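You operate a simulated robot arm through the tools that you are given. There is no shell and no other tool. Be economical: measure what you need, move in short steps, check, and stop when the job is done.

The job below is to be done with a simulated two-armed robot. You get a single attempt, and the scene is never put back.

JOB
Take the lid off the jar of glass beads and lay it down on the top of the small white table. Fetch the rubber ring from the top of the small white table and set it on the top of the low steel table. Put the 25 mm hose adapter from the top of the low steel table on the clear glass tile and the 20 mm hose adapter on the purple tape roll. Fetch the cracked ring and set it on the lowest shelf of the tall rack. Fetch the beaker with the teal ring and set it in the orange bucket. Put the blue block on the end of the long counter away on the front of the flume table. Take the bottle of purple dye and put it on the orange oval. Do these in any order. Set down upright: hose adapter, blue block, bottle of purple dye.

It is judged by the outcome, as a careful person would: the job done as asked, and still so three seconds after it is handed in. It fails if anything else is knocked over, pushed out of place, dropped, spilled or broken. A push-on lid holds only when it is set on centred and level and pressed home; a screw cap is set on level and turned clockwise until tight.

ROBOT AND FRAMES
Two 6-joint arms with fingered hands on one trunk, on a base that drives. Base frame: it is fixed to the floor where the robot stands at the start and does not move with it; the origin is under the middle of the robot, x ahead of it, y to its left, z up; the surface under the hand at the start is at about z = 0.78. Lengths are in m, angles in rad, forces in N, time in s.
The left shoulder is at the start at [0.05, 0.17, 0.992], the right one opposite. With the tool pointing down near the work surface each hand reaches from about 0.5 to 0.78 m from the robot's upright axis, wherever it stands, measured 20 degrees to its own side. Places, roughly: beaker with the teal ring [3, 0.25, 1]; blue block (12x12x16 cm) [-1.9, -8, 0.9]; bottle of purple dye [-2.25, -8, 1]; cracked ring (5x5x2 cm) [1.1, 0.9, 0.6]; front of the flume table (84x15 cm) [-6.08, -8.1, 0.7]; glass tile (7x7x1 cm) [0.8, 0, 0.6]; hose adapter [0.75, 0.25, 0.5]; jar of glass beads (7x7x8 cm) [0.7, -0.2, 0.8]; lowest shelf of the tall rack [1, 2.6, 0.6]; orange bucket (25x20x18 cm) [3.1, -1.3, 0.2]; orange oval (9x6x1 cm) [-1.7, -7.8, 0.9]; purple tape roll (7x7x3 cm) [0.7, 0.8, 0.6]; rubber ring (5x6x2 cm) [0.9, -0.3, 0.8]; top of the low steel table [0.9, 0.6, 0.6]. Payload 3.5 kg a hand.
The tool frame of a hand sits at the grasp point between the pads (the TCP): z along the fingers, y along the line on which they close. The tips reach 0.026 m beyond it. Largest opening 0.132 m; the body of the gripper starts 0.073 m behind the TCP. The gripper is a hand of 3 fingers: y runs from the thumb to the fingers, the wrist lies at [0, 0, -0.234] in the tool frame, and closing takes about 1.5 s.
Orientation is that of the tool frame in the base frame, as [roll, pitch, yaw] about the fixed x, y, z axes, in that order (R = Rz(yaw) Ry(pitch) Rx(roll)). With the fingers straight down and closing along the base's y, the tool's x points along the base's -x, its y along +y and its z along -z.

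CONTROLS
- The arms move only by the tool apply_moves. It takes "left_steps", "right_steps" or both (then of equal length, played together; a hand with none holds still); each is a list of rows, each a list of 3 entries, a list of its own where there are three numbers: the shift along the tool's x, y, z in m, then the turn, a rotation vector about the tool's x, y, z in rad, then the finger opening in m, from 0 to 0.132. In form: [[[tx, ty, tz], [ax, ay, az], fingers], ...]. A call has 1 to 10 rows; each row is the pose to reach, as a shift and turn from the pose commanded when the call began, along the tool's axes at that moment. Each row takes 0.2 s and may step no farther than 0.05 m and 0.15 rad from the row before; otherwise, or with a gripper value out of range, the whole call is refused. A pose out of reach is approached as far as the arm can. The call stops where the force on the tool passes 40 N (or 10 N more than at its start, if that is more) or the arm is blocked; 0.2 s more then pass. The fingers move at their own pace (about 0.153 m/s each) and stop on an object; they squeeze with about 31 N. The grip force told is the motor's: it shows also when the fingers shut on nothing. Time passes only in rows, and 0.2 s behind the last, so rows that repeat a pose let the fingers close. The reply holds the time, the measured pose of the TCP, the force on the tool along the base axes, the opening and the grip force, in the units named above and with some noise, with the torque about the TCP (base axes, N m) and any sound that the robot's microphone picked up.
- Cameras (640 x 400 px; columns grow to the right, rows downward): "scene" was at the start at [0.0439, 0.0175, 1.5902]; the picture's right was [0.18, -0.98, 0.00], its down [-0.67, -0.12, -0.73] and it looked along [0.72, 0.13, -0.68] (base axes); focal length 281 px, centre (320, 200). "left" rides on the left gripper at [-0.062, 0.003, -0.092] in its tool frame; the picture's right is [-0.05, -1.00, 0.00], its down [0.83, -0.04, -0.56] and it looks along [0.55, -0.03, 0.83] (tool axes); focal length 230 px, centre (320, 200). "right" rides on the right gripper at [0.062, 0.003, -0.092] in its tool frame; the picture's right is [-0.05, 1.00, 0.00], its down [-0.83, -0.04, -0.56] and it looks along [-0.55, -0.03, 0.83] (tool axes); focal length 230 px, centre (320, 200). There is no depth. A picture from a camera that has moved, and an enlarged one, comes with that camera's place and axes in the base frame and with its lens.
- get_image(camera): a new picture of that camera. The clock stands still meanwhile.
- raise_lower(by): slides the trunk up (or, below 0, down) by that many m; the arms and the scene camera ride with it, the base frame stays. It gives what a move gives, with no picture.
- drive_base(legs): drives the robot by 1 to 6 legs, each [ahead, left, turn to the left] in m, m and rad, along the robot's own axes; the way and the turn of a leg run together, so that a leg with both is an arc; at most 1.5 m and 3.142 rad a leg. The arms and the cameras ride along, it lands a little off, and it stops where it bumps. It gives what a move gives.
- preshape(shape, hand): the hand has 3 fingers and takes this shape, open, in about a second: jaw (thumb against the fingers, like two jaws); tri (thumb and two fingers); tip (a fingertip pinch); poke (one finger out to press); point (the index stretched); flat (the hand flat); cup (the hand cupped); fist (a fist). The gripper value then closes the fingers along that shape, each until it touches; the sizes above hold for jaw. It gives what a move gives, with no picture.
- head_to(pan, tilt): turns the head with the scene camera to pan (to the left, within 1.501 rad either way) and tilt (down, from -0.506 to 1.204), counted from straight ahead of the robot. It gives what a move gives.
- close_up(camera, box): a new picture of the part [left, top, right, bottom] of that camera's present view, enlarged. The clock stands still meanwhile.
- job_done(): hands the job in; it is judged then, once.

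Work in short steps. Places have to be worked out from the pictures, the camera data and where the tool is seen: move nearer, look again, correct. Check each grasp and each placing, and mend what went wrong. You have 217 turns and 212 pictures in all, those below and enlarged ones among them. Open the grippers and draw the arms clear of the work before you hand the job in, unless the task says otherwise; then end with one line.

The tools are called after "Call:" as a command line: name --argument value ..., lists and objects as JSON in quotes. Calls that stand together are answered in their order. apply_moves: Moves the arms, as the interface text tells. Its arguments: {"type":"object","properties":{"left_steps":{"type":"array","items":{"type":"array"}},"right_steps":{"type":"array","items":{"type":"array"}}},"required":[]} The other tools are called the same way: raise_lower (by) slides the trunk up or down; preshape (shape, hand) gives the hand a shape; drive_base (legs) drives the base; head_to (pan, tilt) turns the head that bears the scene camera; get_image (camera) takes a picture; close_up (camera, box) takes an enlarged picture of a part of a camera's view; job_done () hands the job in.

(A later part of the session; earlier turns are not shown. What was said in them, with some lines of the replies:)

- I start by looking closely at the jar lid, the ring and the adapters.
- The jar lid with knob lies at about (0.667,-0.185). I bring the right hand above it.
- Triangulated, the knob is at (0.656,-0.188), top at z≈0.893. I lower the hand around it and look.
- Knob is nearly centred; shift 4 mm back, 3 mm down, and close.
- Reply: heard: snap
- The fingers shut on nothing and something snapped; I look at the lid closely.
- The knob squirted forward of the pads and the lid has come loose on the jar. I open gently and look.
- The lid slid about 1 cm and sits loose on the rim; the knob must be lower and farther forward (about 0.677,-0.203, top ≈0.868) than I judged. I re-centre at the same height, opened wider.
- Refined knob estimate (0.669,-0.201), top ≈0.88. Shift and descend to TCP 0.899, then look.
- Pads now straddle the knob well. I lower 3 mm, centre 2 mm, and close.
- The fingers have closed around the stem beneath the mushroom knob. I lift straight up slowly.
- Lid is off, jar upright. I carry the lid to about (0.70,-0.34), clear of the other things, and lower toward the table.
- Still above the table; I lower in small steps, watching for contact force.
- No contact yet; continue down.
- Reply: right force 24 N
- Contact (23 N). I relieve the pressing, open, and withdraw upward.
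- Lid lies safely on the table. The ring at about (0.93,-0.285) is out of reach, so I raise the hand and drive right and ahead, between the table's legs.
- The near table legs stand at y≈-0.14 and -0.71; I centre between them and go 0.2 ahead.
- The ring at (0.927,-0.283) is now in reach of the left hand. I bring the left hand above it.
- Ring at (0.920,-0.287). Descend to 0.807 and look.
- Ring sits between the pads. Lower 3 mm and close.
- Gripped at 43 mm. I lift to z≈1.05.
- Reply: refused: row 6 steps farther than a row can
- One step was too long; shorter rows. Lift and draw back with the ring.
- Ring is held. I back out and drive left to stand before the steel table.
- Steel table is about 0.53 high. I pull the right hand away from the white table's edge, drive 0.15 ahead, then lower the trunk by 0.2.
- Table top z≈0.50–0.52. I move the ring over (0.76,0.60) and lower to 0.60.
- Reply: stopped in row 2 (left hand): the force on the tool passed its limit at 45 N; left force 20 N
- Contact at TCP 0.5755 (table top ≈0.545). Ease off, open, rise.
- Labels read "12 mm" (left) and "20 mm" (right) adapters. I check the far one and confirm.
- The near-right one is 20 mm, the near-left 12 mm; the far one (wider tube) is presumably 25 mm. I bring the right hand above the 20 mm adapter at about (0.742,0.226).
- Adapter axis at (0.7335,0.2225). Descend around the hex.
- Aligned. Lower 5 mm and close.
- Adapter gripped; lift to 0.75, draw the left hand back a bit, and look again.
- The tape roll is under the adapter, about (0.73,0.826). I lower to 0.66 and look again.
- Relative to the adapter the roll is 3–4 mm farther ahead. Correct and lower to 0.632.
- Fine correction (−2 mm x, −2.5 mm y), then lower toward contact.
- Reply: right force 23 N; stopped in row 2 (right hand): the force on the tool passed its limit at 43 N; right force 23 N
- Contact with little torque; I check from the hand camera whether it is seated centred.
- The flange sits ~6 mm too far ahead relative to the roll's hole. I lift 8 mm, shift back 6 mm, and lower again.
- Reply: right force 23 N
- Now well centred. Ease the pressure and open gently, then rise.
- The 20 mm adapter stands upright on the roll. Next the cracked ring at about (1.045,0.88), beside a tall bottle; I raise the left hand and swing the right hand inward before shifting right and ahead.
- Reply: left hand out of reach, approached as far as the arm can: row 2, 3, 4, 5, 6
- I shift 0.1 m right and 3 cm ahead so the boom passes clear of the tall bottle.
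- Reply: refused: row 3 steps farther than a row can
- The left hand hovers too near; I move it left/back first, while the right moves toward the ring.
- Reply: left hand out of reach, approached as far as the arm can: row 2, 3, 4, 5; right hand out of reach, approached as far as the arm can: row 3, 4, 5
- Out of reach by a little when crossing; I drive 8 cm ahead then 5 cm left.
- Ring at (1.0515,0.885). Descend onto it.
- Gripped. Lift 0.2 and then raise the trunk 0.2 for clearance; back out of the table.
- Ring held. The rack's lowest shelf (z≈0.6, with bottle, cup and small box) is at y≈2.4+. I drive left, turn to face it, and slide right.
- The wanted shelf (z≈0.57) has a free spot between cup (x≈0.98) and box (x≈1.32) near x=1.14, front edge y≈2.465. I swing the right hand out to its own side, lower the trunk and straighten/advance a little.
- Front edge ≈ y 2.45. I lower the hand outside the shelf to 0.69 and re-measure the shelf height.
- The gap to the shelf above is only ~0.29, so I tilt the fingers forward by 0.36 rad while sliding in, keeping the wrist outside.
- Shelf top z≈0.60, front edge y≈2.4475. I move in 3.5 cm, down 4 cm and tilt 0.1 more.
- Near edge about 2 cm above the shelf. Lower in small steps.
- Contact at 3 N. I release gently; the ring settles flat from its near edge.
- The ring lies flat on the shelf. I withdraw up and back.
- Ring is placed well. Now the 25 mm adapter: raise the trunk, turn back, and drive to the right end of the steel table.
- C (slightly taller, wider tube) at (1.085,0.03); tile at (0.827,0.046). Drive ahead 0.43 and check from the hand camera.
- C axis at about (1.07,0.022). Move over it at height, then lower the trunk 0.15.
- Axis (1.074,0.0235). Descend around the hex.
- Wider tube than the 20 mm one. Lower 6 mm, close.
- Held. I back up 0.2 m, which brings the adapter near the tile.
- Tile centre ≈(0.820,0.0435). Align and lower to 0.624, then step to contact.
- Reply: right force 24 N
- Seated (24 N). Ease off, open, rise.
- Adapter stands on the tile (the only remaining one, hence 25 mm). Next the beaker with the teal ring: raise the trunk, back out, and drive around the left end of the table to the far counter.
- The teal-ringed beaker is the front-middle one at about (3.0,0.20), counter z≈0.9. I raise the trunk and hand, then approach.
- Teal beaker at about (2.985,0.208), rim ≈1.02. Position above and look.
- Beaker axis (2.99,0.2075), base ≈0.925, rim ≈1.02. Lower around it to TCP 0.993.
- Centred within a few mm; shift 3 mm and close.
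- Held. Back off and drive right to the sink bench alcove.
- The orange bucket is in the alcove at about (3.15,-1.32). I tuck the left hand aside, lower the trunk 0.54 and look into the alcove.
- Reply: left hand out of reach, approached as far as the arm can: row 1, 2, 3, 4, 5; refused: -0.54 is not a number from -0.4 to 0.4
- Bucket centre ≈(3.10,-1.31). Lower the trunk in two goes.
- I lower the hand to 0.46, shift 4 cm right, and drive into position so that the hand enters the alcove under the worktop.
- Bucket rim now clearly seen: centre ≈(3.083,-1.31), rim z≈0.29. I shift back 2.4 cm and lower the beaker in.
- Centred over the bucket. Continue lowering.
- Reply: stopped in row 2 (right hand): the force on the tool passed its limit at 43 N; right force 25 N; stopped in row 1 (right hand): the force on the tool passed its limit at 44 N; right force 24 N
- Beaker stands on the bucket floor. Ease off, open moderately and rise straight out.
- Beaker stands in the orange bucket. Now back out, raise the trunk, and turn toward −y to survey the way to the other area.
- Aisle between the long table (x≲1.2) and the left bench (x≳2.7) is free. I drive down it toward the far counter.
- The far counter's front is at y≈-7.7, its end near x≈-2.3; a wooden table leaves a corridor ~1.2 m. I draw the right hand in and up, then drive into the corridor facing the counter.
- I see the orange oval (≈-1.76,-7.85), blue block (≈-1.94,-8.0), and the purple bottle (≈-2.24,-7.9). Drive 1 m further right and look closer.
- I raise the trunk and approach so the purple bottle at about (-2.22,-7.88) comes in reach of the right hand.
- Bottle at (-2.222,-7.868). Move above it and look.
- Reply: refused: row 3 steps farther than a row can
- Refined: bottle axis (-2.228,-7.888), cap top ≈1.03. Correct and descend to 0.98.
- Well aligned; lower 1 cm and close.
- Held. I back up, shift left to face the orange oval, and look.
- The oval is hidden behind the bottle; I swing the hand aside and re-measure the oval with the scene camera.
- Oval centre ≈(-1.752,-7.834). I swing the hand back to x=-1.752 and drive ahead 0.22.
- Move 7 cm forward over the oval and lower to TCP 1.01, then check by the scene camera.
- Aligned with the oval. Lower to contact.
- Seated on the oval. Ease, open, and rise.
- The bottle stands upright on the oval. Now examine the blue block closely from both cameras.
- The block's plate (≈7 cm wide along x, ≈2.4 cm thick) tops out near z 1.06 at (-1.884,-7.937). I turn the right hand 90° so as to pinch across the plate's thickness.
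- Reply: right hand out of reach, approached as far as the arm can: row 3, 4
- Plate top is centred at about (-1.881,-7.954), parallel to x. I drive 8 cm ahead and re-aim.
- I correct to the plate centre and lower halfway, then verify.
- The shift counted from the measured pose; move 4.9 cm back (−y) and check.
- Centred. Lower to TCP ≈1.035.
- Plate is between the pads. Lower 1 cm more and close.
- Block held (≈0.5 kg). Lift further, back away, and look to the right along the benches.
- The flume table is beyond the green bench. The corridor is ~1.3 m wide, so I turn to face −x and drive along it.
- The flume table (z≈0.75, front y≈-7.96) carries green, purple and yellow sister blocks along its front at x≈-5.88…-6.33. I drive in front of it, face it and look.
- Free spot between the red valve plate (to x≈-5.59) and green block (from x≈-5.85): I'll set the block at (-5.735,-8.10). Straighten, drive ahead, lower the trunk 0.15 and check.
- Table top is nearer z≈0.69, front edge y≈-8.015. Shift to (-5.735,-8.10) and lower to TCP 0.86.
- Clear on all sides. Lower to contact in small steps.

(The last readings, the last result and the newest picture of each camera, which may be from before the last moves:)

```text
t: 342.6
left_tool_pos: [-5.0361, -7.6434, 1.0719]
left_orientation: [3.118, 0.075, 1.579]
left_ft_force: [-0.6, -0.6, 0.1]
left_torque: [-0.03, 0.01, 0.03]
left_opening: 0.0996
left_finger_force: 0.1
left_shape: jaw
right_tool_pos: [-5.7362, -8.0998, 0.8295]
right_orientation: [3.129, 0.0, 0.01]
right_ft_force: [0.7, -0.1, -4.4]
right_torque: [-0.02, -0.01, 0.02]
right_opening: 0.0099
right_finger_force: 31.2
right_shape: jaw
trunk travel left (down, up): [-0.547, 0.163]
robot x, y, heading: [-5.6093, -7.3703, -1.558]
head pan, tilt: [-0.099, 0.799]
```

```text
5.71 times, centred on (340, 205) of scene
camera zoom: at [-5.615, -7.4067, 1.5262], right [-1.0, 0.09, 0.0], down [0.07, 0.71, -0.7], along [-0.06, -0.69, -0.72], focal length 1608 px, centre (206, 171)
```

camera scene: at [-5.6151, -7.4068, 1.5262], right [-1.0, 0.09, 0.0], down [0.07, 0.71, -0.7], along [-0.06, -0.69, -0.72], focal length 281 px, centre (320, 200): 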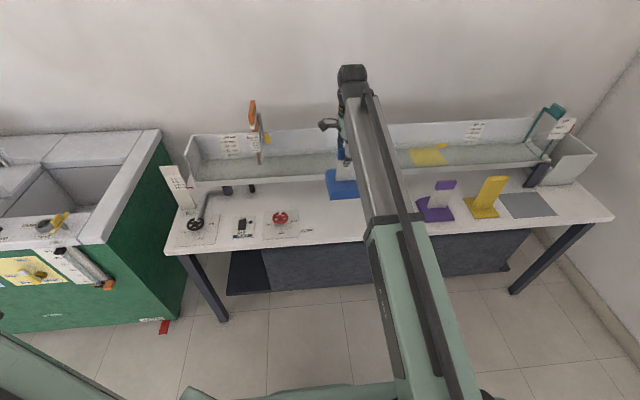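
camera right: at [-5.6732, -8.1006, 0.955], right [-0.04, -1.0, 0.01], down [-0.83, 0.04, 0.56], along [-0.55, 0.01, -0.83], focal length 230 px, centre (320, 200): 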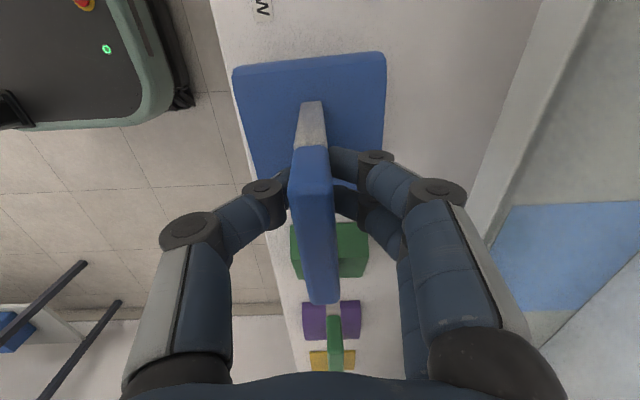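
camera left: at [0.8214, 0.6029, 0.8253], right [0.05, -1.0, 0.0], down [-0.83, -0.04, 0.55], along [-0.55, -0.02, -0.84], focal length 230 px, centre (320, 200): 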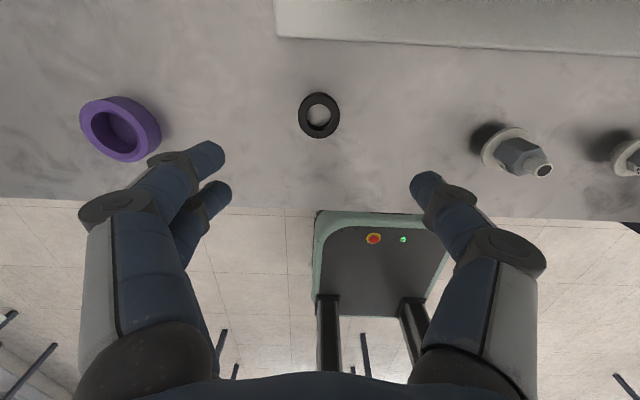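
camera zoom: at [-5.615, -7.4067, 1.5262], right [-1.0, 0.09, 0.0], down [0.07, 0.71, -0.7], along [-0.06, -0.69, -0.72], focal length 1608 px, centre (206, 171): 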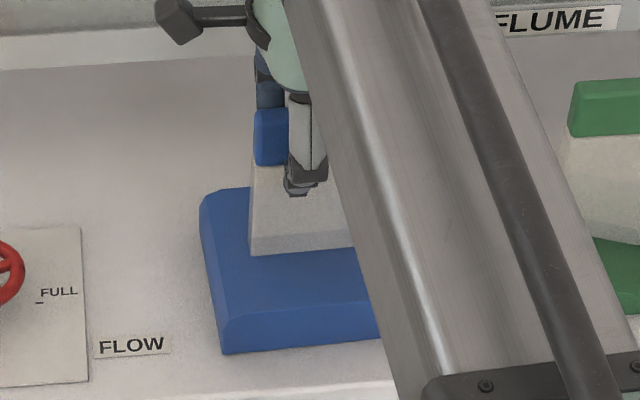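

Call:
apply_moves --right_steps '[[[0, 0, 0.004], [0, 0, 0], 0.0], [[0, 0, 0.008], [0, 0, 0], 0.0]]'

Call:
apply_moves --right_steps '[[[0, 0, 0.003], [0, 0, 0], 0.0], [[0, 0, 0.006], [0, 0, 0], 0.0]]'

```text
t: 343.2
left_tool_pos: [-5.0357, -7.6416, 1.0745]
left_orientation: [3.118, 0.078, 1.579]
left_ft_force: [0.2, -0.2, 0.7]
left_torque: [-0.02, -0.01, 0.02]
left_opening: 0.0997
left_finger_force: 0.1
left_shape: jaw
right_tool_pos: [-5.735, -8.0991, 0.826]
right_orientation: [3.125, -0.001, 0.011]
right_ft_force: [-0.9, -0.9, 28.5]
right_torque: [-0.04, 0.02, 0.03]
right_opening: 0.0111
right_finger_force: 31.0
right_shape: jaw
trunk travel left (down, up): [-0.547, 0.163]
robot x, y, heading: [-5.6141, -7.369, -1.562]
head pan, tilt: [-0.099, 0.799]
```

```text
t: 343.6
left_tool_pos: [-5.0357, -7.6416, 1.0735]
left_orientation: [3.118, 0.075, 1.58]
left_ft_force: [-0.5, 0.0, 1.0]
left_torque: [0.01, 0.0, 0.0]
left_opening: 0.0998
left_finger_force: 0.1
left_shape: jaw
right_tool_pos: [-5.7362, -8.1001, 0.8269]
right_orientation: [3.12, 0.001, 0.009]
right_ft_force: [0.9, 4.8, 22.4]
right_torque: [0.12, 0.01, 0.04]
right_opening: 0.013
right_finger_force: 31.4
right_shape: jaw
trunk travel left (down, up): [-0.547, 0.163]
robot x, y, heading: [-5.6116, -7.3674, -1.567]
head pan, tilt: [-0.099, 0.799]
stopped in row 2 (right hand): the force on the tool passed its limit at 42 N (the readings are from after the stop); the commanded pose is now the measured one
```

The block stands on the table. Ease off, open, and rise straight.

Call:
apply_moves --right_steps '[[[0, 0, -0.002], [0, 0, 0], 0.02], [[0, 0, -0.002], [0, 0, 0], 0.05], [[0, 0, -0.002], [0, 0, 0], 0.065], [[0, 0, -0.002], [0, 0, 0], 0.065], [[0, 0, -0.04], [0, 0, 0], 0.065], [[0, 0, -0.08], [0, 0, 0], 0.065], [[0, 0, -0.12], [0, 0, 0], 0.065], [[0, 0, -0.16], [0, 0, 0], 0.07], [[0, -0.03, -0.19], [0, 0, 0], 0.08]]'

Call:
drive_base --legs '[[-0.25, 0, 0]]'

Call:
get_image --camera "right"

Call:
close_up --camera "scene" --box '[220, 100, 480, 260]'

```text
t: 345.6
left_tool_pos: [-5.0354, -7.6436, 1.0733]
left_orientation: [3.117, 0.077, 1.578]
left_ft_force: [0.8, -0.4, -0.7]
left_torque: [0.0, 0.05, -0.03]
left_opening: 0.0998
left_finger_force: 0.1
left_shape: jaw
right_tool_pos: [-5.7381, -8.0672, 1.0132]
right_orientation: [3.125, 0.0, 0.01]
right_ft_force: [0.8, 0.3, 0.3]
right_torque: [0.01, -0.02, 0.03]
right_opening: 0.0797
right_finger_force: 0.1
right_shape: jaw
trunk travel left (down, up): [-0.547, 0.163]
robot x, y, heading: [-5.6095, -7.3658, -1.565]
head pan, tilt: [-0.099, 0.799]
```

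```text
t: 347.5
left_tool_pos: [-5.0377, -7.386, 1.0736]
left_orientation: [3.118, 0.077, 1.579]
left_ft_force: [0.2, 0.0, 0.2]
left_torque: [-0.02, 0.0, -0.02]
left_opening: 0.0998
left_finger_force: 0.0
left_shape: jaw
right_tool_pos: [-5.7405, -7.8117, 1.0129]
right_orientation: [3.124, 0.0, 0.011]
right_ft_force: [-0.1, 0.7, 1.6]
right_torque: [-0.03, 0.03, -0.02]
right_opening: 0.0793
right_finger_force: 0.1
right_shape: jaw
trunk travel left (down, up): [-0.547, 0.163]
robot x, y, heading: [-5.6109, -7.1137, -1.562]
head pan, tilt: [-0.099, 0.799]
```

```text
52 pictures are left
camera right: at [-5.6775, -7.8139, 1.1047], right [-0.04, -1.0, 0.02], down [-0.83, 0.04, 0.55], along [-0.55, 0.01, -0.83], focal length 230 px, centre (320, 200)
```

right: 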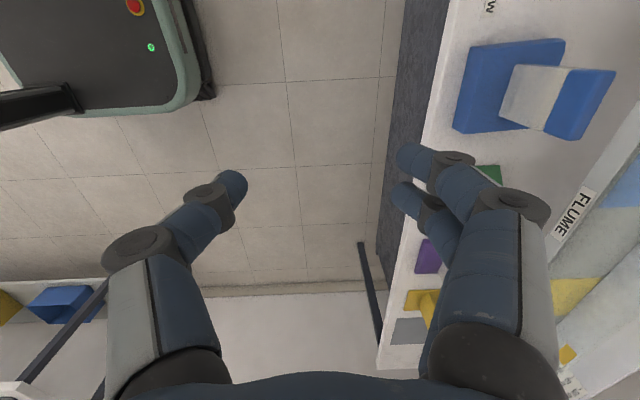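

```text
2.46 times, centred on (350, 180) of scene
camera zoom: at [-5.6172, -7.149, 1.5262], right [-1.0, 0.09, 0.0], down [0.06, 0.71, -0.7], along [-0.06, -0.69, -0.72], focal length 693 px, centre (246, 249)
```

zoom: 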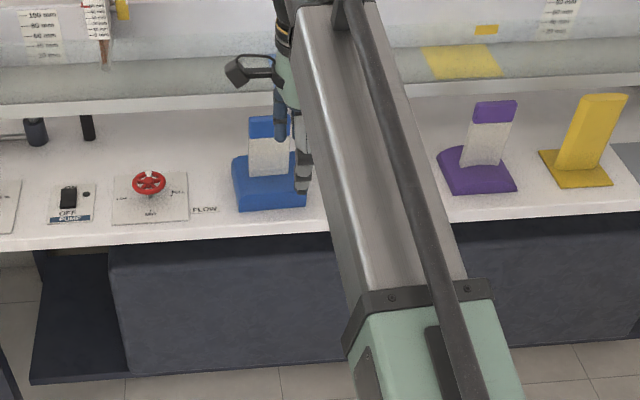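

All eight placements were checked by picture when they were made. Both hands are open and clear of the work, so I hand in the job.

Call:
job_done

```text
The job is handed in.
```

I finished every part of the job and handed it in; each placement looked right in the pictures I took after setting it down. The 25 mm adapter's label never showed, so I picked it by elimination (the other two read 12 mm and 20 mm). My first try at the jar lid slipped and knocked it loose on the rim, but the jar stayed upright and nothing spilled.
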